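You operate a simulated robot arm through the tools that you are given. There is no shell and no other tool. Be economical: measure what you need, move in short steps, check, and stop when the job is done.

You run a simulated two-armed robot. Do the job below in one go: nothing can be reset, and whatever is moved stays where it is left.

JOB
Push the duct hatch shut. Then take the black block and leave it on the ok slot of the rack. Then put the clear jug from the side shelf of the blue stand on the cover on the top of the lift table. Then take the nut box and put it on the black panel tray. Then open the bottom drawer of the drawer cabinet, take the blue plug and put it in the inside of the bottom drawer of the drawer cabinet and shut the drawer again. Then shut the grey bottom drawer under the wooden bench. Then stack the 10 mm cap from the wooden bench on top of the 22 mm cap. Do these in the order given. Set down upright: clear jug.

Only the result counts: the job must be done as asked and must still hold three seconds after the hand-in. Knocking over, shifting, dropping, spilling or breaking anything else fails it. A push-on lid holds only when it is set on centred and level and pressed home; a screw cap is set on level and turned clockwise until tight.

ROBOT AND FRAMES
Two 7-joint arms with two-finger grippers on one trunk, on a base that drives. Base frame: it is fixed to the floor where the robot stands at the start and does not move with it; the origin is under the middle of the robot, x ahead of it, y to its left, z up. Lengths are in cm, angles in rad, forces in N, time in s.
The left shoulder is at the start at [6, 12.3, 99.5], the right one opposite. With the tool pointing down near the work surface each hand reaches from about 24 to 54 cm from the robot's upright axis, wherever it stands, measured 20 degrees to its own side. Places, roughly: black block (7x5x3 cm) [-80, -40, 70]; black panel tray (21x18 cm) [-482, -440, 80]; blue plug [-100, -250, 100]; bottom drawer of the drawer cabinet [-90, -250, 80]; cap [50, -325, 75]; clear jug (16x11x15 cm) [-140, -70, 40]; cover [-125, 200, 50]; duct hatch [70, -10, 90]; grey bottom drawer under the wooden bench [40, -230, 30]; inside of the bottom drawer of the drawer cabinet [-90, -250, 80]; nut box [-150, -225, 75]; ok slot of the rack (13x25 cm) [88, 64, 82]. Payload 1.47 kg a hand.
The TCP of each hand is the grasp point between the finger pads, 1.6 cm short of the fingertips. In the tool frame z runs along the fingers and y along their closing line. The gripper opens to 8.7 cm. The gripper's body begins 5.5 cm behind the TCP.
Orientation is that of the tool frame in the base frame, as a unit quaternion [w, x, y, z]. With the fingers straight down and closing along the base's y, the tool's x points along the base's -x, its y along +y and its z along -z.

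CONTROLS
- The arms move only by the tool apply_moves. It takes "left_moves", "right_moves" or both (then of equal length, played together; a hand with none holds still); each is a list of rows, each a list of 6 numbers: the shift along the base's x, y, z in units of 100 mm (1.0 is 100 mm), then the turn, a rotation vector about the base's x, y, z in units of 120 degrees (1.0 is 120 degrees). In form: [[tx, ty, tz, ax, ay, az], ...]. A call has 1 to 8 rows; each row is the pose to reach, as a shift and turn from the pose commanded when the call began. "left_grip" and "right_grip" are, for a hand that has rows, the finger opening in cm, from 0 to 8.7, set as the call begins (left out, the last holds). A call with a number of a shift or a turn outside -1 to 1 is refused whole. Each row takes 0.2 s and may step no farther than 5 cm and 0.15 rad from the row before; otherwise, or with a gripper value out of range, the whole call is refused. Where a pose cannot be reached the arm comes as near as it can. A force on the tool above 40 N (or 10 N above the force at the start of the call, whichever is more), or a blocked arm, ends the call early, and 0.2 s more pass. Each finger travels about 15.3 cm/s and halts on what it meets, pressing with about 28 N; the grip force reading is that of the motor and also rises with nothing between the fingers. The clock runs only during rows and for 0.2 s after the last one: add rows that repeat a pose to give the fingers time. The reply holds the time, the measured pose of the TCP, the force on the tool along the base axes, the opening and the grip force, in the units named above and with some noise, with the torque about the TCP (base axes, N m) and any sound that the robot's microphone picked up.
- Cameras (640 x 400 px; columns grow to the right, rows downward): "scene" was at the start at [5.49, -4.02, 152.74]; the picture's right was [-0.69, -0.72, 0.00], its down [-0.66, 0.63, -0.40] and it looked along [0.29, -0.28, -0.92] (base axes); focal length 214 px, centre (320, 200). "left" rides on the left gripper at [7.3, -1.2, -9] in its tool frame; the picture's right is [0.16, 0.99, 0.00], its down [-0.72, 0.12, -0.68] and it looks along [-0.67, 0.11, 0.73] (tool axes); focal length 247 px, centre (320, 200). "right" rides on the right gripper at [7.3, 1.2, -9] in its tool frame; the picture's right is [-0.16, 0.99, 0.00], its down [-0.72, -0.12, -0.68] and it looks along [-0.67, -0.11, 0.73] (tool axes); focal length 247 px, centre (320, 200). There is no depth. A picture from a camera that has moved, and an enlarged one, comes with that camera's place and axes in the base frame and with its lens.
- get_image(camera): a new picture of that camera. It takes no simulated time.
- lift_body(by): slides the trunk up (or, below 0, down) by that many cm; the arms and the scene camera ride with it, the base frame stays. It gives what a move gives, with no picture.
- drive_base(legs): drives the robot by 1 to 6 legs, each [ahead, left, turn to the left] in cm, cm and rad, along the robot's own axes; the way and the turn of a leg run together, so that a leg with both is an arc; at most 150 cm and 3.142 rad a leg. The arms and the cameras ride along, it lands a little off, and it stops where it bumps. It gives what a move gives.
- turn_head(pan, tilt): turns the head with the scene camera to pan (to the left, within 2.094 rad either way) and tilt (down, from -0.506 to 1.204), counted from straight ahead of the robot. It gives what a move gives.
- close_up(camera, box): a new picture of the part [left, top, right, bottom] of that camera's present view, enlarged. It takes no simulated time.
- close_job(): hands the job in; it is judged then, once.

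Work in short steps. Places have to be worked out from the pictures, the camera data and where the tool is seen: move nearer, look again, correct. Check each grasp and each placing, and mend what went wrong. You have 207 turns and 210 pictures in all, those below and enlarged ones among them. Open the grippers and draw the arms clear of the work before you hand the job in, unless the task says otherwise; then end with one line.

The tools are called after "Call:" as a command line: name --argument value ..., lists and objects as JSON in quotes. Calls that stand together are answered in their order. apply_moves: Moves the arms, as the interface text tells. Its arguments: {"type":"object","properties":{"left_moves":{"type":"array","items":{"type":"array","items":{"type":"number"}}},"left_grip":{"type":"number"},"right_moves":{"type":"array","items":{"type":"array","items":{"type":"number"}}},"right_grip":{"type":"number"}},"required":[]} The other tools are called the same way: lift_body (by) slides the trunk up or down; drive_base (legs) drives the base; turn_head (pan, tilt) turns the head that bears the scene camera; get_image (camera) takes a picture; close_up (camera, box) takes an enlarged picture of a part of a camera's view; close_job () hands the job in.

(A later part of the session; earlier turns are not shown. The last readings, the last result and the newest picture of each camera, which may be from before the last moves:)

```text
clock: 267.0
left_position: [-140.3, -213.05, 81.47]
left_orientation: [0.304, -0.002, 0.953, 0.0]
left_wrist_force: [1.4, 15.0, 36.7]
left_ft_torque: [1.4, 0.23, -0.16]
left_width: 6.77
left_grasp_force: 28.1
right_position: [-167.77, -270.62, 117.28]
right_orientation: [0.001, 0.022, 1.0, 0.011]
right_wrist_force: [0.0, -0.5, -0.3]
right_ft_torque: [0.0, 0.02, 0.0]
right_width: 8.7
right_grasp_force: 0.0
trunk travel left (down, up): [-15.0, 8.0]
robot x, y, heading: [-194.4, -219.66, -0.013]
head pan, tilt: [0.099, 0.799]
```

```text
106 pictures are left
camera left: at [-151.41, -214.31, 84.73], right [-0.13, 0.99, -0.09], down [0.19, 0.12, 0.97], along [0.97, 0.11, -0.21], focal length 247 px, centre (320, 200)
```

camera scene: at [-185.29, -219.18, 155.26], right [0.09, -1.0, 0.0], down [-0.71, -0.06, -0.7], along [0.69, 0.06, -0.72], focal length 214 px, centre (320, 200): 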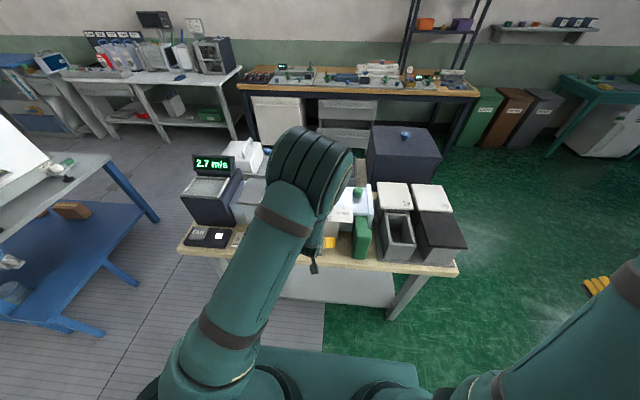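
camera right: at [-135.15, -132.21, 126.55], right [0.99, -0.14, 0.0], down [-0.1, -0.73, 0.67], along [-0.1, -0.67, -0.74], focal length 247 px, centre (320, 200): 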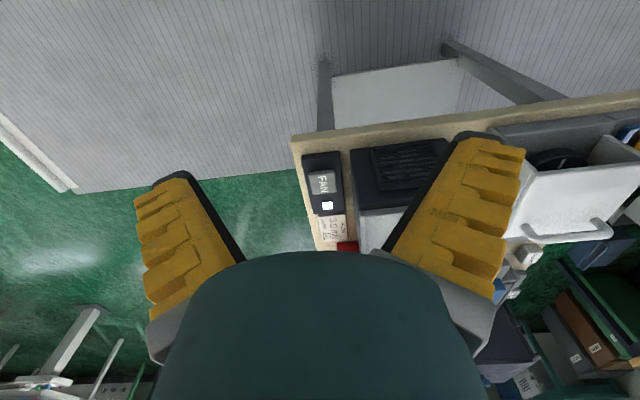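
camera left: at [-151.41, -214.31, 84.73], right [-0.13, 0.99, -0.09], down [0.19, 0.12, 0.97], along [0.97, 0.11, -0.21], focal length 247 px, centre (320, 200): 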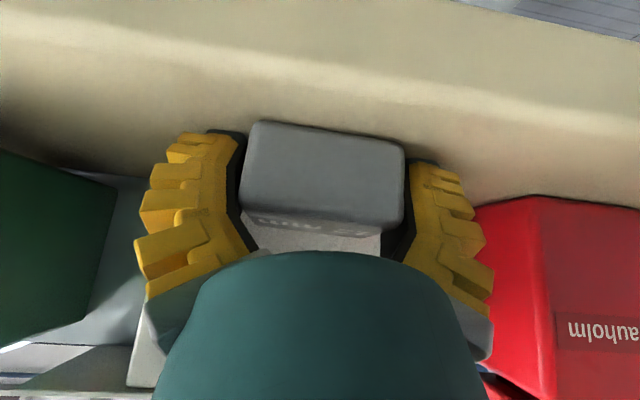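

Gripped. I lift carefully.

Call:
apply_moves --left_moves '[[0, 0, 0.2, 0, 0, 0], [0, 0, 0.5, 0, 0, 0], [-0.1, 0, 0.9, 0, 0, 0]]'

Call:
get_image --camera "left"

```text
clock: 267.8
left_position: [-141.36, -213.07, 90.48]
left_orientation: [0.301, 0.0, 0.954, 0.0]
left_wrist_force: [-0.3, 0.3, -0.8]
left_ft_torque: [0.0, -0.02, -0.01]
left_width: 6.58
left_grasp_force: 27.7
right_position: [-167.78, -270.8, 117.17]
right_orientation: [0.0, 0.022, 1.0, 0.011]
right_wrist_force: [-0.3, 0.4, 0.0]
right_ft_torque: [0.01, 0.0, 0.02]
right_width: 8.7
right_grasp_force: 0.1
trunk travel left (down, up): [-15.0, 8.0]
robot x, y, heading: [-194.48, -220.02, -0.009]
head pan, tilt: [0.099, 0.799]
```

```text
105 pictures are left
camera left: at [-152.44, -214.38, 93.55], right [-0.13, 0.99, -0.09], down [0.2, 0.12, 0.97], along [0.97, 0.11, -0.21], focal length 247 px, centre (320, 200)
```

left: 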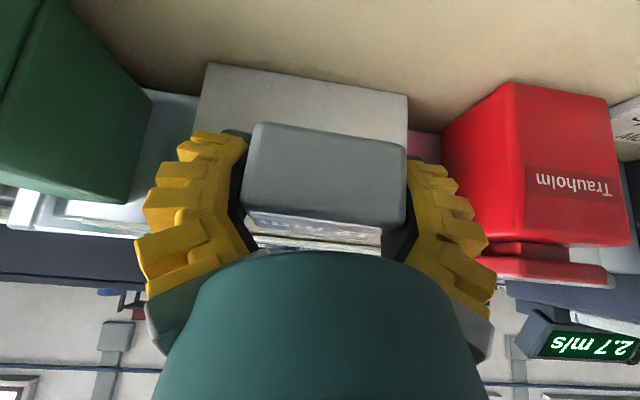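

Held. I raise, back off, and look toward the far side for the black panel tray.

Call:
apply_moves --left_moves '[[-0.1, 0, 0.4, 0, 0, 0], [-0.2, 0, 0.8, 0, 0, 0], [-0.2, 0, 1.0, 0, 0, 0]]'

Call:
drive_base --legs '[[-30, 0, 0]]'

Call:
turn_head --pan -2.09 --tilt 0.35

Call:
get_image --camera "scene"

```text
clock: 268.6
left_position: [-143.33, -213.24, 100.4]
left_orientation: [0.301, -0.002, 0.954, 0.0]
left_wrist_force: [0.3, -0.3, -0.4]
left_ft_torque: [-0.03, -0.01, 0.0]
left_width: 6.61
left_grasp_force: 28.0
right_position: [-167.44, -270.72, 117.33]
right_orientation: [-0.001, 0.022, 1.0, 0.011]
right_wrist_force: [-0.7, -0.3, 0.0]
right_ft_torque: [-0.02, -0.03, 0.01]
right_width: 8.69
right_grasp_force: 0.0
trunk travel left (down, up): [-15.0, 8.0]
robot x, y, heading: [-194.94, -220.27, -0.005]
head pan, tilt: [0.099, 0.799]
```

```text
clock: 270.6
left_position: [-173.81, -213.09, 100.43]
left_orientation: [0.302, 0.001, 0.953, 0.0]
left_wrist_force: [0.2, 0.1, -0.2]
left_ft_torque: [0.02, 0.01, 0.01]
left_width: 6.61
left_grasp_force: 27.6
right_position: [-198.33, -270.46, 117.17]
right_orientation: [-0.001, 0.023, 1.0, 0.011]
right_wrist_force: [-0.5, 0.5, -0.2]
right_ft_torque: [-0.02, -0.01, -0.01]
right_width: 8.68
right_grasp_force: 0.1
trunk travel left (down, up): [-15.0, 8.0]
robot x, y, heading: [-225.61, -219.68, -0.01]
head pan, tilt: [0.099, 0.799]
```

```text
clock: 272.7
left_position: [-173.58, -213.17, 100.4]
left_orientation: [0.302, 0.0, 0.953, 0.0]
left_wrist_force: [0.4, 0.4, 0.6]
left_ft_torque: [-0.03, 0.0, 0.01]
left_width: 6.58
left_grasp_force: 27.5
right_position: [-198.19, -270.56, 117.13]
right_orientation: [-0.001, 0.023, 1.0, 0.011]
right_wrist_force: [0.7, 0.5, 0.0]
right_ft_torque: [0.02, 0.0, -0.01]
right_width: 8.7
right_grasp_force: 0.1
trunk travel left (down, up): [-15.0, 8.0]
robot x, y, heading: [-225.24, -219.63, -0.016]
head pan, tilt: [-2.089, 0.351]
```

```text
104 pictures are left
camera scene: at [-228.65, -227.6, 159.24], right [-0.86, 0.51, 0.0], down [0.17, 0.3, -0.94], along [-0.48, -0.81, -0.34], focal length 214 px, centre (320, 200)
```

scene: 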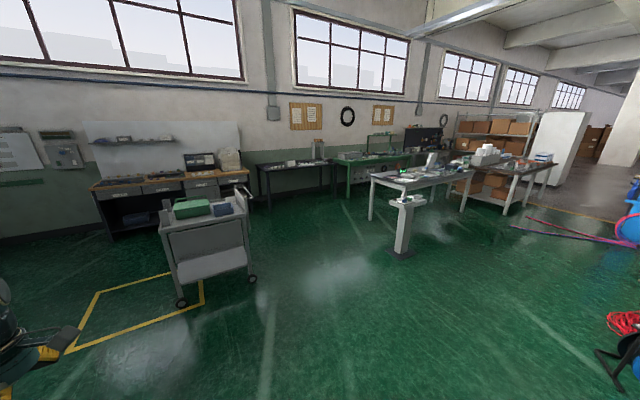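

Call:
close_up --camera "scene" --box '[340, 120, 500, 260]'

```text
2.86 times, centred on (420, 190) of scene
camera zoom: at [-228.65, -227.6, 159.24], right [-0.86, 0.51, 0.0], down [0.17, 0.3, -0.94], along [-0.48, -0.81, -0.34], focal length 613 px, centre (34, 229)
```

zoom: 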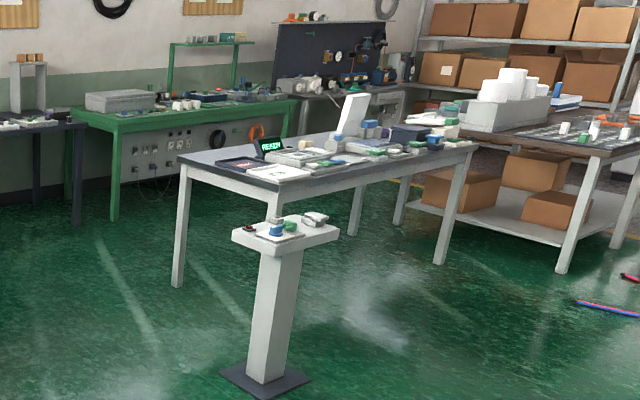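

The black panel tray is on the light table's near end at about (-488,-446); a pedestal stands at ≈(-437,-378). I turn and drive round to approach the table's short end.

Call:
drive_base --legs '[[0, 0, 3.14], [140, 0, 0], [0, 150, 0], [0, 70, 0]]'

Call:
turn_head --pan 0.0 --tilt 0.5

Call:
get_image --camera "scene"

```text
clock: 306.2
left_position: [-408.74, -453.7, 100.31]
left_orientation: [0.006, 0.953, 0.019, -0.301]
left_wrist_force: [0.6, -0.1, -1.0]
left_ft_torque: [0.02, -0.01, -0.01]
left_width: 6.53
left_grasp_force: 28.5
right_position: [-386.37, -395.38, 117.17]
right_orientation: [0.011, 1.0, -0.004, 0.001]
right_wrist_force: [0.6, -0.5, -0.8]
right_ft_torque: [-0.02, 0.0, 0.01]
right_width: 8.73
right_grasp_force: 0.1
trunk travel left (down, up): [-15.0, 8.0]
robot x, y, heading: [-357.66, -445.12, -3.117]
head pan, tilt: [-2.089, 0.351]
```

```text
clock: 308.2
left_position: [-408.75, -453.58, 100.34]
left_orientation: [0.006, 0.953, 0.018, -0.301]
left_wrist_force: [-0.5, 0.2, -1.0]
left_ft_torque: [-0.01, 0.02, 0.0]
left_width: 6.55
left_grasp_force: 28.1
right_position: [-386.42, -395.37, 117.2]
right_orientation: [0.011, 1.0, -0.005, 0.001]
right_wrist_force: [-0.1, 0.8, 0.3]
right_ft_torque: [0.01, 0.0, 0.0]
right_width: 8.7
right_grasp_force: 0.1
trunk travel left (down, up): [-15.0, 8.0]
robot x, y, heading: [-357.8, -444.98, -3.114]
head pan, tilt: [0.0, 0.499]
```

```text
102 pictures are left
camera scene: at [-367.5, -445.36, 157.87], right [-0.03, 1.0, 0.0], down [0.48, 0.01, -0.88], along [-0.88, -0.02, -0.48], focal length 214 px, centre (320, 200)
```

scene: 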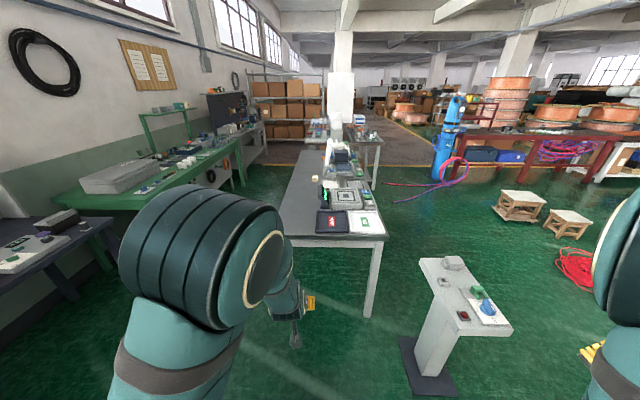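

Call:
close_up --camera "scene" --box '[270, 130, 410, 260]'

```text
3.08 times, centred on (340, 195) of scene
camera zoom: at [-367.5, -445.36, 157.87], right [-0.03, 1.0, 0.0], down [0.48, 0.01, -0.88], along [-0.88, -0.02, -0.48], focal length 660 px, centre (258, 215)
```

zoom: 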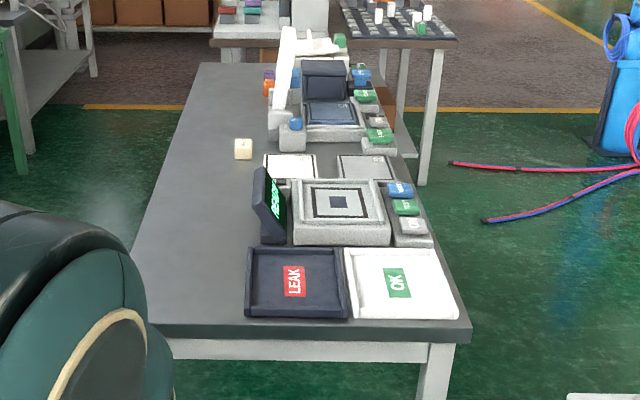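

The black "LEAK" tray is centred at ≈(-481.6,-440), z≈80. I drive ahead to bring the cube over it.

Call:
drive_base --legs '[[0, -6, -0.027], [68, 0, 0]]'

Call:
get_image --camera "left"

Call:
turn_head --pan 0.0 --tilt 0.9

Call:
get_image --camera "scene"

```text
clock: 312.8
left_position: [-477.63, -446.69, 100.4]
left_orientation: [0.002, 0.953, 0.006, -0.302]
left_wrist_force: [-0.8, -0.6, -0.8]
left_ft_torque: [-0.02, 0.01, 0.0]
left_width: 6.55
left_grasp_force: 28.0
right_position: [-453.99, -388.81, 117.17]
right_orientation: [0.012, 1.0, -0.016, 0.002]
right_wrist_force: [0.5, -0.3, 0.7]
right_ft_torque: [0.03, -0.04, 0.01]
right_width: 8.72
right_grasp_force: 0.1
trunk travel left (down, up): [-15.0, 8.0]
robot x, y, heading: [-426.32, -439.16, -3.14]
head pan, tilt: [0.0, 0.499]
```

```text
100 pictures are left
camera left: at [-466.5, -445.31, 103.56], right [0.14, -0.99, -0.09], down [-0.2, -0.12, 0.97], along [-0.97, -0.12, -0.21], focal length 247 px, centre (320, 200)
```

left: 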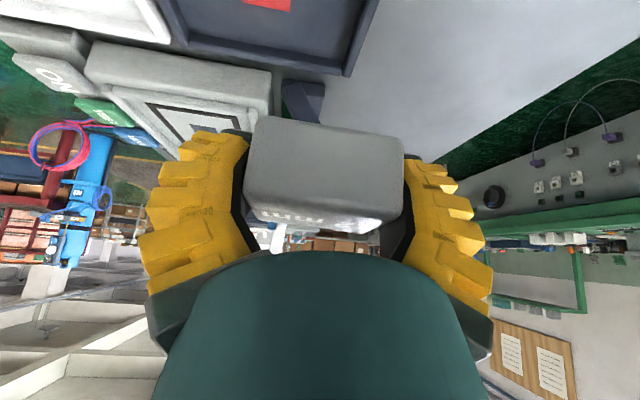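

```text
clock: 313.7
left_position: [-477.46, -446.53, 100.25]
left_orientation: [0.002, 0.953, 0.007, -0.301]
left_wrist_force: [-1.0, -0.3, -0.7]
left_ft_torque: [-0.05, -0.01, 0.03]
left_width: 6.54
left_grasp_force: 28.3
right_position: [-453.82, -388.87, 117.2]
right_orientation: [0.012, 1.0, -0.015, 0.0]
right_wrist_force: [-0.3, -0.7, -0.5]
right_ft_torque: [0.01, 0.02, 0.0]
right_width: 8.75
right_grasp_force: 0.1
trunk travel left (down, up): [-15.0, 8.0]
robot x, y, heading: [-426.19, -439.42, -3.145]
head pan, tilt: [0.0, 0.901]
```

```text
99 pictures are left
camera scene: at [-434.53, -439.24, 154.49], right [0.0, 1.0, 0.0], down [0.78, 0.0, -0.62], along [-0.62, 0.0, -0.78], focal length 214 px, centre (320, 200)
```

scene: 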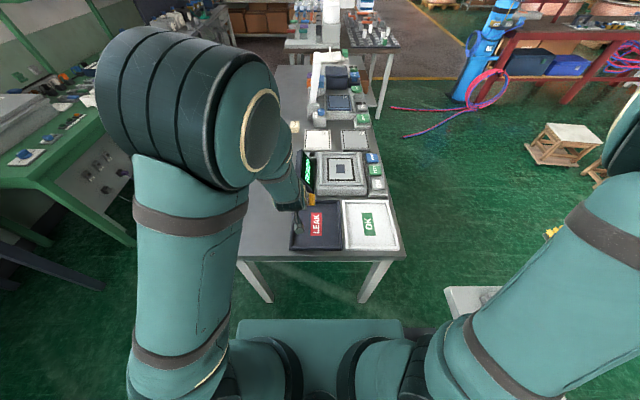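

I shift over the tray centre and lower.

Call:
apply_moves --left_moves '[[-0.15, 0.3, -0.1, 0, 0, 0], [-0.28, 0.62, -0.2, 0, 0, 0], [-0.28, 0.62, -0.6, 0, 0, 0], [-0.28, 0.62, -1.0, 0, 0, 0]]'

Call:
get_image --camera "left"

Call:
close_up --camera "scene" --box '[260, 150, 400, 270]'

```text
clock: 314.7
left_position: [-480.32, -440.52, 90.32]
left_orientation: [0.002, 0.953, 0.007, -0.302]
left_wrist_force: [0.0, 0.6, -0.9]
left_ft_torque: [-0.02, -0.02, 0.01]
left_width: 6.53
left_grasp_force: 27.7
right_position: [-453.88, -388.68, 117.16]
right_orientation: [0.012, 1.0, -0.016, 0.001]
right_wrist_force: [0.4, 0.0, 1.1]
right_ft_torque: [-0.04, -0.01, 0.02]
right_width: 8.71
right_grasp_force: 0.0
trunk travel left (down, up): [-15.0, 8.0]
robot x, y, heading: [-425.83, -439.35, -3.144]
head pan, tilt: [0.0, 0.901]
```

```text
98 pictures are left
camera left: at [-469.22, -439.18, 93.45], right [0.14, -0.99, -0.09], down [-0.2, -0.12, 0.97], along [-0.97, -0.12, -0.21], focal length 247 px, centre (320, 200)
```

left: 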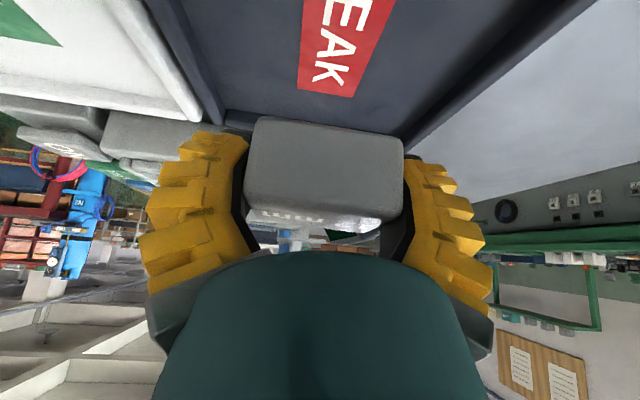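

```text
3.33 times, centred on (330, 210) of scene
camera zoom: at [-434.57, -439.18, 154.48], right [0.0, 1.0, 0.0], down [0.78, 0.0, -0.62], along [-0.62, 0.0, -0.78], focal length 715 px, centre (287, 167)
```

zoom: 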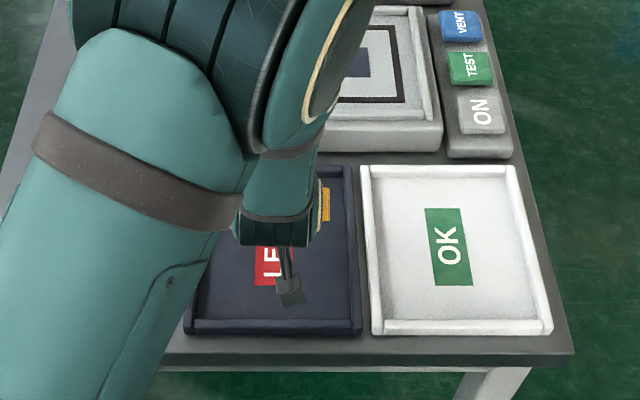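

Centred. I lower the last centimetres gently.

Call:
apply_moves --left_moves '[[0, 0, -0.25, 0, 0, 0], [0, 0, -0.5, 0, 0, 0], [0, 0, -0.58, 0, 0, 0]]'

Call:
apply_moves --left_moves '[[0, 0, -0.03, 0, 0, 0], [0, 0, -0.06, 0, 0, 0], [0, 0, -0.09, 0, 0, 0], [0, 0, -0.12, 0, 0, 0]]'

Call:
get_image --camera "left"

```text
clock: 315.5
left_position: [-480.32, -440.42, 84.38]
left_orientation: [0.002, 0.953, 0.007, -0.302]
left_wrist_force: [-0.5, -0.1, -1.4]
left_ft_torque: [-0.02, -0.02, 0.01]
left_width: 6.55
left_grasp_force: 27.9
right_position: [-453.78, -388.72, 117.34]
right_orientation: [0.011, 1.0, -0.016, 0.002]
right_wrist_force: [0.5, 0.0, 0.7]
right_ft_torque: [0.01, -0.03, 0.02]
right_width: 8.72
right_grasp_force: 0.1
trunk travel left (down, up): [-15.0, 8.0]
robot x, y, heading: [-425.92, -439.47, -3.141]
head pan, tilt: [0.0, 0.901]
```

```text
clock: 316.5
left_position: [-480.45, -440.28, 83.38]
left_orientation: [0.002, 0.953, 0.006, -0.301]
left_wrist_force: [0.6, -0.6, -0.9]
left_ft_torque: [0.01, 0.0, -0.01]
left_width: 6.53
left_grasp_force: 28.0
right_position: [-453.83, -388.78, 117.15]
right_orientation: [0.01, 1.0, -0.016, 0.001]
right_wrist_force: [-0.3, -1.2, 0.0]
right_ft_torque: [-0.03, -0.02, 0.02]
right_width: 8.71
right_grasp_force: 0.1
trunk travel left (down, up): [-15.0, 8.0]
robot x, y, heading: [-425.84, -439.12, -3.141]
head pan, tilt: [0.0, 0.901]
```

```text
96 pictures are left
camera left: at [-469.29, -439.08, 86.55], right [0.14, -0.99, -0.09], down [-0.2, -0.12, 0.97], along [-0.97, -0.12, -0.21], focal length 247 px, centre (320, 200)
```

left: 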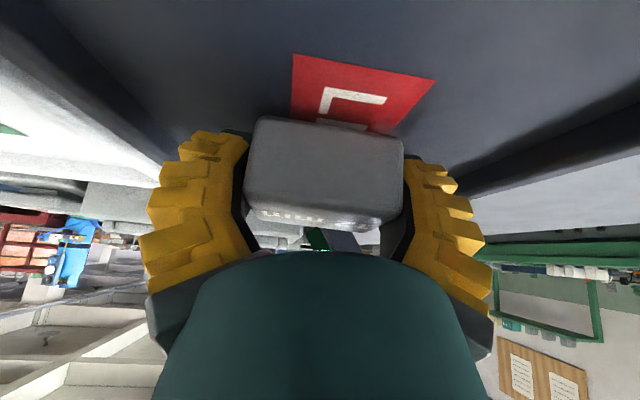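

Call:
apply_moves --left_moves '[[0, 0, -0.03, 0, 0, 0], [0, 0, -0.06, 0, 0, 0], [0, 0, -0.09, 0, 0, 0], [0, 0, -0.12, 0, 0, 0], [0, 0, -0.15, 0, 0, 0], [0, 0, -0.18, 0, 0, 0], [0, 0, -0.21, 0, 0, 0]]'

Call:
get_image --camera "left"

```text
clock: 317.6
left_position: [-480.71, -440.39, 82.46]
left_orientation: [0.002, 0.952, 0.009, -0.307]
left_wrist_force: [4.9, -1.1, 17.7]
left_ft_torque: [-0.28, -0.55, 0.02]
left_width: 6.57
left_grasp_force: 27.7
right_position: [-453.67, -388.73, 117.25]
right_orientation: [0.011, 1.0, -0.015, 0.001]
right_wrist_force: [-0.6, -0.2, -0.7]
right_ft_torque: [-0.01, 0.01, -0.02]
right_width: 8.72
right_grasp_force: 0.1
trunk travel left (down, up): [-15.0, 8.0]
robot x, y, heading: [-426.11, -438.97, -3.131]
head pan, tilt: [0.0, 0.901]
stopped in row 5 (left hand): the force on the tool passed its limit at 48 N (the readings are from after the stop); the commanded pose is now the measured one
```

```text
95 pictures are left
camera left: at [-469.5, -439.09, 85.51], right [0.14, -0.98, -0.09], down [-0.19, -0.12, 0.97], along [-0.97, -0.12, -0.2], focal length 247 px, centre (320, 200)
```

left: 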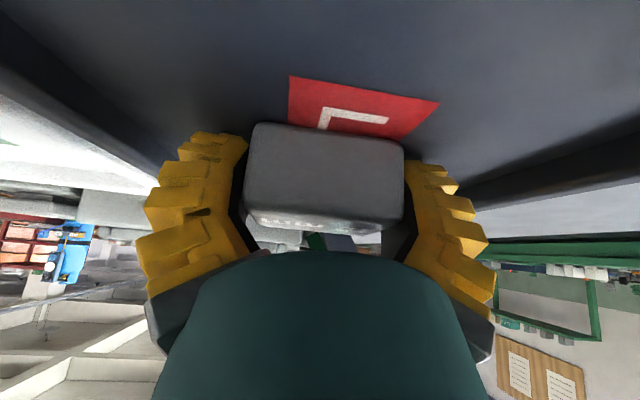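

On the tray floor. I ease, release, and lift away.

Call:
apply_moves --left_moves '[[0, 0, 0.02, 0, 0, 0], [0, 0, 0.02, 0, 0, 0]]'

Call:
apply_moves --left_moves '[[0, 0, 0, 0, 0, 0], [0, 0, 0, 0, 0, 0], [0, 0, 0.1, 0, 0, 0], [0, 0, 0.5, 0, 0, 0], [0.1, 0, 0.9, 0, 0, 0]]' --left_grip 8.7

Call:
get_image --camera "left"

```text
clock: 318.2
left_position: [-480.69, -440.33, 82.35]
left_orientation: [0.002, 0.952, 0.007, -0.305]
left_wrist_force: [0.2, 1.2, 6.2]
left_ft_torque: [-0.08, -0.18, 0.03]
left_width: 6.53
left_grasp_force: 28.0
right_position: [-453.73, -388.81, 117.18]
right_orientation: [0.012, 1.0, -0.016, 0.001]
right_wrist_force: [0.3, -0.2, -0.4]
right_ft_torque: [0.02, 0.0, 0.01]
right_width: 8.7
right_grasp_force: 0.1
trunk travel left (down, up): [-15.0, 8.0]
robot x, y, heading: [-425.85, -439.29, -3.143]
head pan, tilt: [0.0, 0.901]
```

```text
clock: 319.4
left_position: [-479.62, -440.32, 91.4]
left_orientation: [0.002, 0.952, 0.008, -0.306]
left_wrist_force: [-0.6, -1.1, -0.3]
left_ft_torque: [-0.01, 0.02, -0.02]
left_width: 8.71
left_grasp_force: 0.1
right_position: [-453.73, -388.7, 117.21]
right_orientation: [0.011, 1.0, -0.016, 0.0]
right_wrist_force: [-0.5, -0.1, 0.1]
right_ft_torque: [0.01, 0.01, -0.03]
right_width: 8.7
right_grasp_force: 0.1
trunk travel left (down, up): [-15.0, 8.0]
robot x, y, heading: [-426.01, -439.31, -3.14]
head pan, tilt: [0.0, 0.901]
```

```text
94 pictures are left
camera left: at [-468.5, -439.08, 94.51], right [0.14, -0.99, -0.09], down [-0.19, -0.12, 0.97], along [-0.97, -0.12, -0.21], focal length 247 px, centre (320, 200)
```

left: 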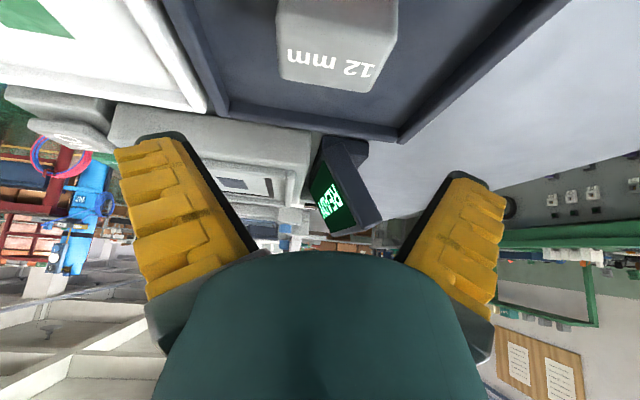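

Nut box is on the black tray. I restore the left hand to vertical and raised, then drive (backward, heading kept) around the south end of the trolley to the drawer cabinet's +x side.

Call:
apply_moves --left_moves '[[0.2, 0, 0.4, 0, 0, 0], [0.3, 0, 0.8, 0, 0, 0], [0.5, 0, 1.0, 0, 0, 0]]'

Call:
drive_base --legs '[[-65, 0, 0]]'

Call:
apply_moves --left_moves '[[0.1, 0, 0.2, 0, -0.06, 0], [0.2, 0, 0.4, 0, -0.12, 0], [0.3, 0, 0.6, 0, -0.18, 0], [0.4, 0, 0.8, 0, -0.24, 0], [0.5, 0, 0.9, 0, -0.298, 0]]'

Call:
turn_head --pan -2.0 --tilt 0.4

Call:
get_image --camera "scene"

```text
clock: 320.2
left_position: [-474.53, -440.38, 101.56]
left_orientation: [0.002, 0.952, 0.007, -0.305]
left_wrist_force: [-0.5, -1.2, 0.3]
left_ft_torque: [-0.02, 0.01, 0.02]
left_width: 8.71
left_grasp_force: 0.1
right_position: [-453.59, -388.89, 117.25]
right_orientation: [0.011, 1.0, -0.015, 0.001]
right_wrist_force: [-0.1, -0.7, -0.8]
right_ft_torque: [0.02, 0.0, -0.07]
right_width: 8.7
right_grasp_force: 0.1
trunk travel left (down, up): [-15.0, 8.0]
robot x, y, heading: [-426.15, -439.12, -3.139]
head pan, tilt: [0.0, 0.901]
```

```text
clock: 323.8
left_position: [-409.67, -440.38, 101.45]
left_orientation: [0.002, 0.952, 0.011, -0.307]
left_wrist_force: [-0.4, 0.1, 0.9]
left_ft_torque: [-0.03, 0.0, 0.02]
left_width: 8.7
left_grasp_force: 0.1
right_position: [-389.22, -388.59, 117.28]
right_orientation: [0.011, 1.0, -0.012, 0.001]
right_wrist_force: [-0.2, 0.0, -0.8]
right_ft_torque: [0.0, 0.05, 0.02]
right_width: 8.71
right_grasp_force: 0.0
trunk travel left (down, up): [-15.0, 8.0]
robot x, y, heading: [-361.36, -438.93, -3.127]
head pan, tilt: [0.0, 0.901]
```

```text
clock: 325.0
left_position: [-404.95, -440.3, 110.37]
left_orientation: [0.007, 1.0, 0.01, 0.003]
left_wrist_force: [0.1, 0.4, -0.3]
left_ft_torque: [-0.04, 0.01, 0.03]
left_width: 8.69
left_grasp_force: 0.1
right_position: [-389.32, -388.62, 117.13]
right_orientation: [0.012, 1.0, -0.013, 0.002]
right_wrist_force: [-0.2, 0.3, -0.7]
right_ft_torque: [-0.02, 0.0, 0.0]
right_width: 8.7
right_grasp_force: 0.0
trunk travel left (down, up): [-15.0, 8.0]
robot x, y, heading: [-361.1, -438.55, -3.13]
head pan, tilt: [0.0, 0.901]
```

```text
clock: 327.0
left_position: [-404.81, -440.31, 110.29]
left_orientation: [0.005, 1.0, 0.01, 0.001]
left_wrist_force: [0.0, 0.4, -0.5]
left_ft_torque: [0.01, -0.01, -0.02]
left_width: 8.68
left_grasp_force: 0.1
right_position: [-389.3, -388.5, 117.15]
right_orientation: [0.011, 1.0, -0.012, 0.001]
right_wrist_force: [0.1, -0.7, -0.3]
right_ft_torque: [0.02, 0.02, 0.01]
right_width: 8.7
right_grasp_force: 0.1
trunk travel left (down, up): [-15.0, 8.0]
robot x, y, heading: [-361.23, -438.69, -3.135]
head pan, tilt: [-2.0, 0.4]
```

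```text
93 pictures are left
camera scene: at [-358.31, -430.4, 158.78], right [0.91, -0.41, 0.0], down [-0.16, -0.36, -0.92], along [0.38, 0.84, -0.39], focal length 214 px, centre (320, 200)
```

scene: 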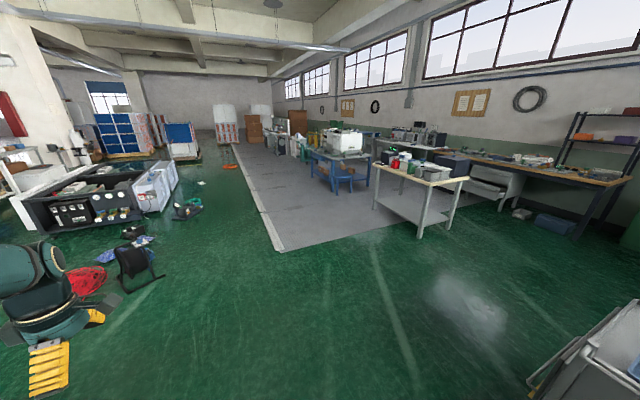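

The route is clear. I strafe to y≈-335 and back along +x past the trolley's south end.

Call:
drive_base --legs '[[0, -104, 0], [-150, 0, 0], [-150, 0, 0], [-25, 0, 0]]'

Call:
turn_head --pan -0.9 --tilt 0.6

Call:
get_image --camera "scene"

```text
clock: 351.9
left_position: [-81.43, -341.88, 110.32]
left_orientation: [0.006, 1.0, -0.01, 0.001]
left_wrist_force: [0.9, 0.0, 0.1]
left_ft_torque: [-0.02, 0.07, -0.02]
left_width: 8.73
left_grasp_force: 0.0
right_position: [-63.86, -290.89, 117.3]
right_orientation: [0.011, 0.999, -0.031, 0.001]
right_wrist_force: [-0.1, 0.3, -0.2]
right_ft_torque: [-0.01, 0.03, -0.02]
right_width: 8.68
right_grasp_force: 0.0
trunk travel left (down, up): [-15.0, 8.0]
robot x, y, heading: [-37.72, -342.14, 3.112]
head pan, tilt: [-2.0, 0.4]
```

```text
clock: 353.3
left_position: [-81.73, -341.9, 110.26]
left_orientation: [0.006, 1.0, -0.01, 0.001]
left_wrist_force: [-0.4, 0.0, -0.6]
left_ft_torque: [0.01, 0.0, 0.02]
left_width: 8.7
left_grasp_force: 0.1
right_position: [-64.09, -290.87, 117.25]
right_orientation: [0.012, 0.999, -0.031, 0.002]
right_wrist_force: [0.2, -0.2, 0.0]
right_ft_torque: [-0.04, 0.0, 0.02]
right_width: 8.67
right_grasp_force: 0.2
trunk travel left (down, up): [-15.0, 8.0]
robot x, y, heading: [-37.84, -342.39, 3.109]
head pan, tilt: [-0.901, 0.6]
```

```text
92 pictures are left
camera scene: at [-44.02, -335.11, 156.96], right [0.8, 0.6, 0.0], down [0.34, -0.45, -0.83], along [-0.49, 0.66, -0.56], focal length 214 px, centre (320, 200)
```

scene: 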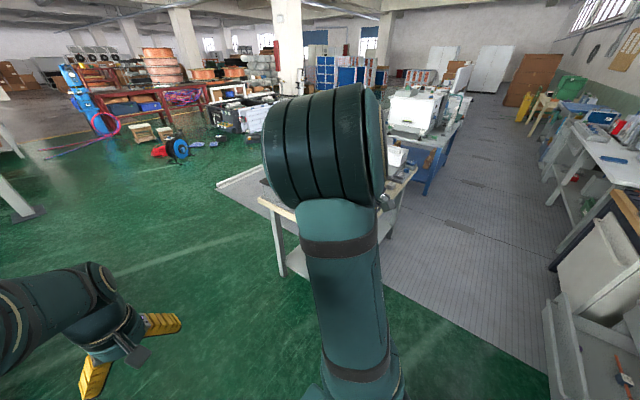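

I raise and retract the left hand, then strafe to face the cabinet.

Call:
apply_moves --left_moves '[[0.2, 0, 0.3, 0, 0, 0], [0.4, 0, 0.6, 0, 0, 0], [0.6, 0, 0.9, 0, 0, 0]]'

Call:
drive_base --legs '[[0, 0, 0.03], [0, -98, 0]]'

Call:
turn_head --pan 0.15 --tilt 0.8

Call:
get_image --camera "scene"

Call:
get_image --camera "left"

```text
clock: 354.1
left_position: [-75.74, -341.75, 119.26]
left_orientation: [0.006, 1.0, -0.01, 0.002]
left_wrist_force: [0.8, 0.8, 0.1]
left_ft_torque: [0.01, 0.03, -0.04]
left_width: 8.71
left_grasp_force: 0.0
right_position: [-63.99, -291.01, 117.2]
right_orientation: [0.01, 0.999, -0.031, 0.0]
right_wrist_force: [0.6, -0.3, -1.1]
right_ft_torque: [0.05, 0.03, 0.04]
right_width: 8.71
right_grasp_force: 0.0
trunk travel left (down, up): [-15.0, 8.0]
robot x, y, heading: [-37.97, -342.04, 3.112]
head pan, tilt: [-0.901, 0.6]
```

```text
clock: 363.4
left_position: [-75.83, -244.01, 119.17]
left_orientation: [0.006, 1.0, 0.005, 0.002]
left_wrist_force: [-0.3, 0.0, 0.3]
left_ft_torque: [0.03, -0.02, 0.01]
left_width: 8.72
left_grasp_force: 0.1
right_position: [-65.52, -192.8, 117.12]
right_orientation: [0.012, 1.0, -0.017, 0.002]
right_wrist_force: [-0.1, 0.6, -0.9]
right_ft_torque: [-0.03, 0.0, 0.01]
right_width: 8.69
right_grasp_force: 0.0
trunk travel left (down, up): [-15.0, 8.0]
robot x, y, heading: [-38.24, -243.47, 3.14]
head pan, tilt: [-0.901, 0.6]
```

```text
clock: 364.7
left_position: [-75.83, -243.97, 119.25]
left_orientation: [0.006, 1.0, 0.004, 0.002]
left_wrist_force: [1.3, -0.2, 0.8]
left_ft_torque: [-0.01, 0.02, 0.01]
left_width: 8.7
left_grasp_force: 0.1
right_position: [-65.41, -192.85, 117.29]
right_orientation: [0.011, 1.0, -0.017, 0.001]
right_wrist_force: [0.1, 0.6, -0.8]
right_ft_torque: [-0.02, 0.01, 0.01]
right_width: 8.68
right_grasp_force: 0.0
trunk travel left (down, up): [-15.0, 8.0]
robot x, y, heading: [-37.81, -243.3, 3.143]
head pan, tilt: [0.15, 0.799]
```

```text
91 pictures are left
camera scene: at [-46.72, -244.61, 155.27], right [-0.15, 0.99, 0.0], down [0.71, 0.11, -0.7], along [-0.69, -0.1, -0.72], focal length 214 px, centre (320, 200)
```

scene: 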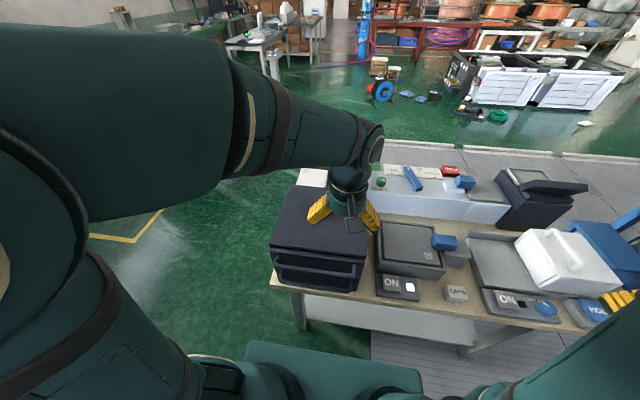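

```text
90 pictures are left
camera left: at [-68.52, -242.75, 128.27], right [0.17, -0.99, 0.01], down [-0.72, -0.11, 0.68], along [-0.67, -0.12, -0.73], focal length 247 px, centre (320, 200)
```

left: 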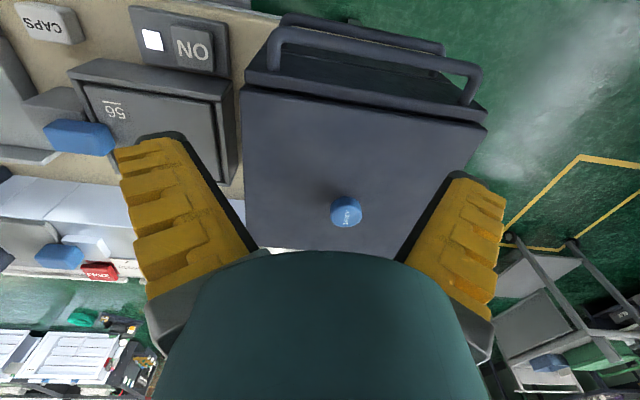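

Call:
close_up --camera "left" --box '[230, 0, 500, 130]'

Call:
close_up --camera "scene" --box '[255, 170, 395, 310]'

```text
2.37 times, centred on (365, 65) of left
camera zoom: at [-68.52, -242.75, 128.27], right [0.17, -0.99, 0.01], down [-0.72, -0.11, 0.68], along [-0.67, -0.12, -0.73], focal length 585 px, centre (213, 520)
```

zoom: 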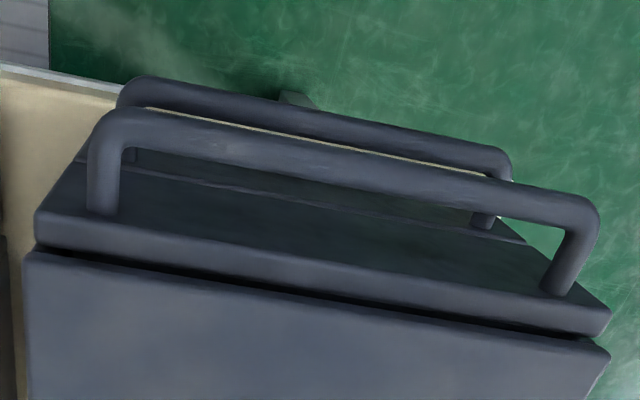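

```text
2.86 times, centred on (325, 240) of scene
camera zoom: at [-46.72, -244.61, 155.27], right [-0.15, 0.99, 0.0], down [0.71, 0.11, -0.7], along [-0.69, -0.1, -0.72], focal length 613 px, centre (306, 86)
```

zoom: 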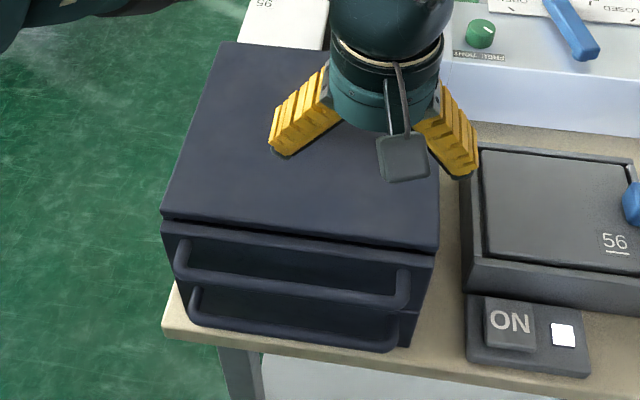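

Bottom handle bar ≈ x -74, y -250, z≈87 (top bar z≈98); plug ≈(-91,-250,105). I back the base 20 cm, then yaw the left hand 90° so it can grip the horizontal bar.

Call:
drive_base --legs '[[-19, 0, 0]]'

Call:
apply_moves --left_moves '[[0, 0, 0, 0, 0, 0.07], [0, 0, 0, 0, 0, 0.14], [0, 0, 0, 0, 0, 0.21], [0, 0, 0, 0, 0, 0.28], [0, 0, 0, 0, 0, 0.35], [0, 0, 0, 0, 0, 0.42], [0, 0, 0, 0, 0, 0.49], [0, 0, 0, 0, 0, 0.56]]' --left_grip 4

Call:
apply_moves --left_moves '[[0, 0, 0, 0, 0, 0.065], [0, 0, 0, 0, 0, 0.13], [0, 0, 0, 0, 0, 0.19]]'

```text
clock: 366.3
left_position: [-56.65, -244.05, 119.23]
left_orientation: [0.005, 1.0, 0.004, 0.001]
left_wrist_force: [-0.2, -0.1, 1.1]
left_ft_torque: [0.0, 0.03, -0.03]
left_width: 8.69
left_grasp_force: 0.0
right_position: [-46.28, -192.86, 117.23]
right_orientation: [0.011, 1.0, -0.018, 0.001]
right_wrist_force: [0.1, 0.4, 0.1]
right_ft_torque: [-0.02, 0.02, 0.01]
right_width: 8.71
right_grasp_force: 0.0
trunk travel left (down, up): [-15.0, 8.0]
robot x, y, heading: [-18.9, -243.56, 3.141]
head pan, tilt: [0.15, 0.799]
```

```text
clock: 368.1
left_position: [-56.67, -244.22, 119.27]
left_orientation: [0.004, 0.829, 0.559, 0.005]
left_wrist_force: [0.9, -0.1, 0.6]
left_ft_torque: [0.02, 0.02, 0.0]
left_width: 4.59
left_grasp_force: 4.2
right_position: [-46.38, -192.88, 117.24]
right_orientation: [0.011, 1.0, -0.018, 0.002]
right_wrist_force: [0.7, -0.4, 0.1]
right_ft_torque: [0.02, 0.0, 0.01]
right_width: 8.7
right_grasp_force: 0.0
trunk travel left (down, up): [-15.0, 8.0]
robot x, y, heading: [-18.86, -243.18, 3.14]
head pan, tilt: [0.15, 0.799]
```

```text
clock: 368.9
left_position: [-56.86, -244.09, 119.17]
left_orientation: [0.003, 0.703, 0.711, 0.007]
left_wrist_force: [0.0, 0.0, -0.1]
left_ft_torque: [-0.03, 0.01, -0.01]
left_width: 4.55
left_grasp_force: 4.3
right_position: [-46.37, -192.88, 117.2]
right_orientation: [0.011, 1.0, -0.017, 0.002]
right_wrist_force: [-0.3, 0.1, -0.1]
right_ft_torque: [0.0, -0.01, -0.03]
right_width: 8.71
right_grasp_force: 0.2
trunk travel left (down, up): [-15.0, 8.0]
robot x, y, heading: [-19.22, -243.51, 3.136]
head pan, tilt: [0.15, 0.799]
```

Yaw done. I pitch the hand forward ~57° while moving a bit ahead and down.

Call:
apply_moves --left_moves '[[-0.1, -0.1, -0.1, 0, 0.068, 0], [-0.2, -0.2, -0.3, 0, 0.136, 0], [-0.3, -0.3, -0.5, 0, 0.204, 0], [-0.4, -0.4, -0.6, 0, 0.272, 0], [-0.5, -0.5, -0.7, 0, 0.34, 0], [-0.6, -0.55, -0.8, 0, 0.41, 0], [-0.7, -0.6, -0.9, 0, 0.478, 0]]'

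Call:
get_image --camera "left"

Call:
get_image --camera "scene"

```text
clock: 370.2
left_position: [-61.31, -246.58, 114.25]
left_orientation: [-0.377, 0.611, 0.69, -0.092]
left_wrist_force: [0.4, -0.6, 0.3]
left_ft_torque: [0.0, 0.0, -0.04]
left_width: 4.57
left_grasp_force: 3.6
right_position: [-46.4, -193.11, 117.34]
right_orientation: [0.009, 1.0, -0.016, 0.001]
right_wrist_force: [0.6, -0.4, 0.3]
right_ft_torque: [0.05, 0.0, 0.0]
right_width: 8.7
right_grasp_force: 0.0
trunk travel left (down, up): [-15.0, 8.0]
robot x, y, heading: [-19.26, -243.76, 3.14]
head pan, tilt: [0.15, 0.799]
stopped in row 6 (left hand): the arm was blocked; the commanded pose is now the measured one
```

```text
87 pictures are left
camera left: at [-56.38, -243.29, 124.15], right [0.77, 0.38, -0.52], down [0.5, -0.86, 0.11], along [-0.4, -0.34, -0.85], focal length 247 px, centre (320, 200)
```

left: 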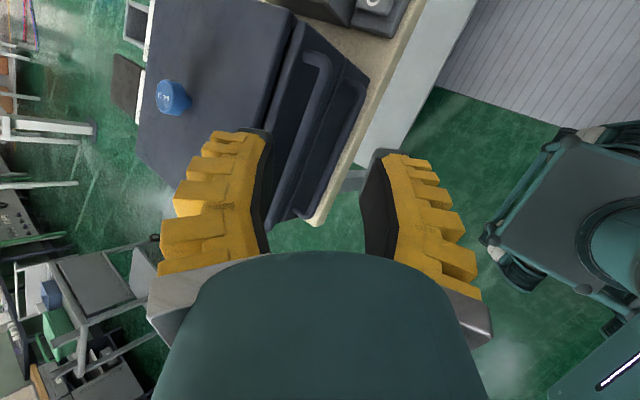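

```text
86 pictures are left
camera scene: at [-27.58, -246.82, 155.77], right [-0.36, 0.93, 0.0], down [0.63, 0.24, -0.74], along [-0.69, -0.26, -0.67], focal length 214 px, centre (320, 200)
```

scene: 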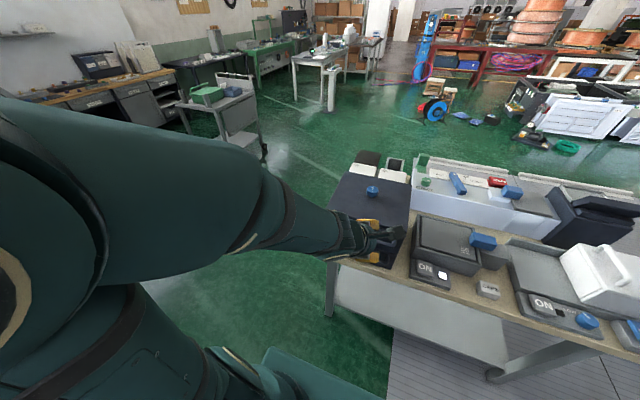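

The elbow met the head at this close distance. I first look behind to see how far I can back up from the open grey drawer.

Call:
turn_head --pan -2.09 --tilt 0.9

Call:
get_image --camera "scene"

```text
clock: 372.3
left_position: [-61.16, -246.17, 114.3]
left_orientation: [-0.377, 0.613, 0.689, -0.093]
left_wrist_force: [0.6, 0.6, 0.1]
left_ft_torque: [-0.02, 0.04, 0.03]
left_width: 4.58
left_grasp_force: 3.9
right_position: [-46.37, -192.84, 117.23]
right_orientation: [0.011, 1.0, -0.017, 0.001]
right_wrist_force: [0.0, 0.3, 0.7]
right_ft_torque: [0.02, 0.01, -0.03]
right_width: 8.69
right_grasp_force: 0.0
trunk travel left (down, up): [-15.0, 8.0]
robot x, y, heading: [-18.89, -243.36, 3.138]
head pan, tilt: [-2.089, 0.901]
```

```text
85 pictures are left
camera scene: at [-27.47, -246.34, 155.69], right [-0.36, 0.93, 0.0], down [0.64, 0.24, -0.73], along [-0.68, -0.26, -0.68], focal length 214 px, centre (320, 200)
```

scene: 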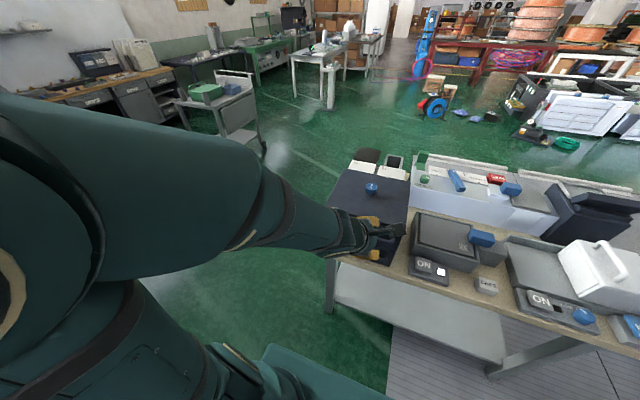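

The head is pinned by the elbow. I extend the hand forward/down and correct its roll to free it.

Call:
apply_moves --left_moves '[[-0.2, -0.1, 0, -0.05, 0, 0], [-0.4, -0.2, -0.2, -0.1, 0, 0], [-0.6, -0.3, -0.5, -0.15, 0, 0], [-0.7, -0.4, -0.8, -0.2, 0, 0]]'

Call:
get_image --camera "scene"

Call:
get_image --camera "left"

```text
clock: 373.3
left_position: [-68.35, -250.04, 106.0]
left_orientation: [-0.239, 0.679, 0.654, -0.235]
left_wrist_force: [0.6, 1.2, 0.1]
left_ft_torque: [-0.02, 0.01, -0.03]
left_width: 4.55
left_grasp_force: 4.0
right_position: [-46.46, -192.79, 117.19]
right_orientation: [0.011, 1.0, -0.017, 0.001]
right_wrist_force: [-0.5, 0.7, 0.4]
right_ft_torque: [0.0, -0.01, 0.02]
right_width: 8.7
right_grasp_force: 0.1
trunk travel left (down, up): [-15.0, 8.0]
robot x, y, heading: [-19.1, -243.39, 3.142]
head pan, tilt: [-2.089, 0.901]
```

```text
84 pictures are left
camera scene: at [-16.04, -236.77, 154.48], right [0.87, -0.5, 0.0], down [-0.39, -0.68, -0.62], along [0.31, 0.54, -0.78], focal length 214 px, centre (320, 200)
```

scene: 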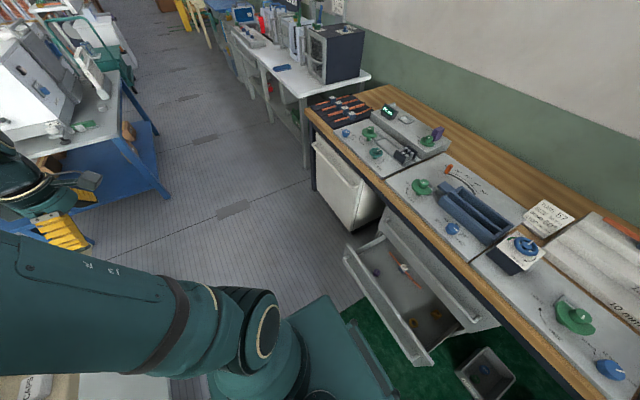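

```text
83 pictures are left
camera left: at [-63.36, -242.95, 113.67], right [0.77, 0.13, -0.63], down [0.5, -0.74, 0.46], along [-0.4, -0.66, -0.63], focal length 247 px, centre (320, 200)
```

left: 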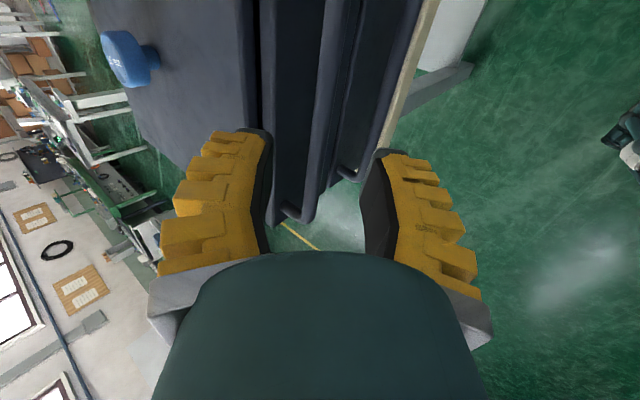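

Free again. The grey drawer's front is at x≈25, so I can back 8 cm. Then I re-extend the hand, pitching a bit more, down toward the bottom bar level.

Call:
drive_base --legs '[[-8, 0, 0]]'

Call:
apply_moves --left_moves '[[-0.3, 0, -0.2, 0, 0.05, 0], [-0.6, 0, -0.5, 0, 0.1, 0], [-0.7, 0, -0.9, 0, 0.13, 0], [-0.7, 0, -1.0, 0, 0.13, 0]]'

Call:
turn_head --pan -0.2 --tilt 0.8

Call:
get_image --camera "left"

Call:
get_image --camera "scene"

```text
clock: 374.4
left_position: [-60.55, -250.13, 106.19]
left_orientation: [-0.241, 0.678, 0.653, -0.237]
left_wrist_force: [0.2, 0.3, 0.5]
left_ft_torque: [0.01, 0.02, 0.01]
left_width: 4.58
left_grasp_force: 3.8
right_position: [-38.45, -192.84, 117.21]
right_orientation: [0.012, 1.0, -0.017, 0.0]
right_wrist_force: [0.5, 0.4, -0.3]
right_ft_torque: [0.02, 0.02, 0.02]
right_width: 8.7
right_grasp_force: 0.0
trunk travel left (down, up): [-15.0, 8.0]
robot x, y, heading: [-11.03, -243.15, 3.14]
head pan, tilt: [-2.089, 0.901]
```

```text
clock: 375.4
left_position: [-67.53, -249.99, 95.99]
left_orientation: [-0.328, 0.639, 0.614, -0.327]
left_wrist_force: [0.2, 0.4, -0.2]
left_ft_torque: [0.02, 0.0, -0.02]
left_width: 4.58
left_grasp_force: 4.4
right_position: [-38.62, -192.82, 117.19]
right_orientation: [0.011, 1.0, -0.017, 0.001]
right_wrist_force: [0.6, 0.3, 0.6]
right_ft_torque: [0.02, 0.0, 0.03]
right_width: 8.69
right_grasp_force: 0.1
trunk travel left (down, up): [-15.0, 8.0]
robot x, y, heading: [-11.17, -243.03, 3.132]
head pan, tilt: [-2.089, 0.901]
```

```text
clock: 377.2
left_position: [-67.55, -249.92, 95.89]
left_orientation: [-0.327, 0.64, 0.614, -0.325]
left_wrist_force: [0.3, 0.4, 0.4]
left_ft_torque: [0.0, 0.0, 0.0]
left_width: 4.61
left_grasp_force: 4.4
right_position: [-38.53, -192.84, 117.29]
right_orientation: [0.012, 1.0, -0.018, 0.002]
right_wrist_force: [-0.8, 1.1, -0.1]
right_ft_torque: [-0.01, -0.02, -0.03]
right_width: 8.69
right_grasp_force: 0.1
trunk travel left (down, up): [-15.0, 8.0]
robot x, y, heading: [-11.2, -243.03, 3.138]
head pan, tilt: [-0.201, 0.799]
```

```text
82 pictures are left
camera left: at [-60.63, -242.91, 101.99], right [0.57, 0.13, -0.81], down [0.6, -0.74, 0.31], along [-0.56, -0.66, -0.5], focal length 247 px, centre (320, 200)
```

left: 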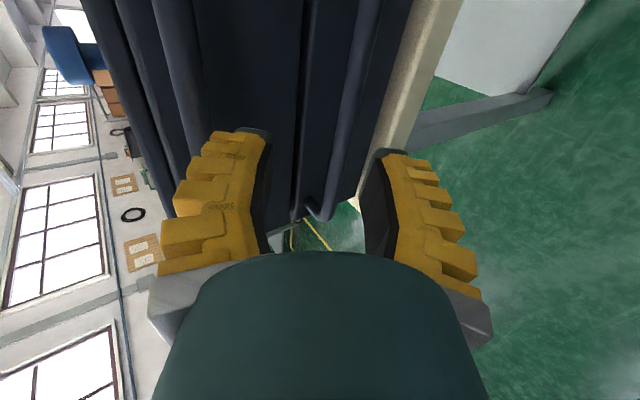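

```text
81 pictures are left
camera scene: at [-19.87, -241.78, 155.27], right [0.2, 0.98, 0.0], down [0.7, -0.14, -0.7], along [-0.68, 0.14, -0.72], focal length 214 px, centre (320, 200)
```

scene: 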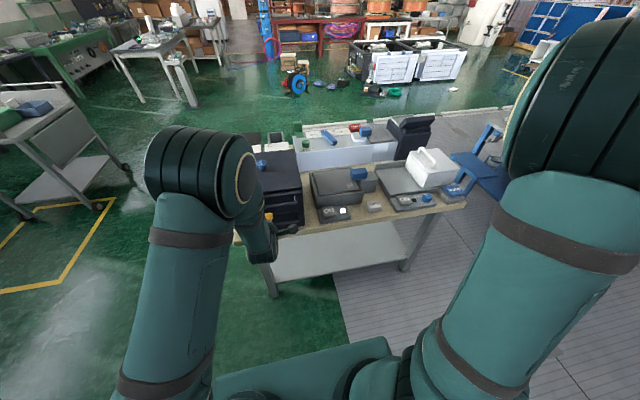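

Bottom bar now resolved at ≈(x -73.5, z 89). I align perpendicular to the tool axis, then advance along it.

Call:
apply_moves --left_moves '[[0.12, 0, -0.18, 0, 0, 0], [-0.12, 0, -0.35, 0, 0, 0], [-0.3, 0, -0.47, 0, 0, 0]]' --left_grip 4

Call:
get_image --camera "left"

```text
clock: 378.1
left_position: [-70.66, -250.04, 91.11]
left_orientation: [-0.327, 0.64, 0.614, -0.326]
left_wrist_force: [-0.7, 0.0, 1.1]
left_ft_torque: [0.0, 0.02, -0.01]
left_width: 4.58
left_grasp_force: 3.4
right_position: [-38.63, -193.0, 117.34]
right_orientation: [0.01, 1.0, -0.017, 0.002]
right_wrist_force: [0.2, -0.3, -0.4]
right_ft_torque: [0.02, 0.02, -0.05]
right_width: 8.7
right_grasp_force: 0.1
trunk travel left (down, up): [-15.0, 8.0]
robot x, y, heading: [-11.19, -243.44, 3.142]
head pan, tilt: [-0.201, 0.799]
```

```text
80 pictures are left
camera left: at [-63.78, -242.93, 97.3], right [0.57, 0.13, -0.81], down [0.6, -0.74, 0.31], along [-0.56, -0.66, -0.5], focal length 247 px, centre (320, 200)
```

left: 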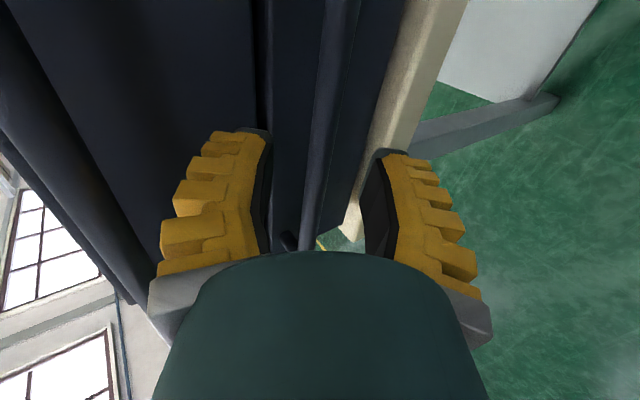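

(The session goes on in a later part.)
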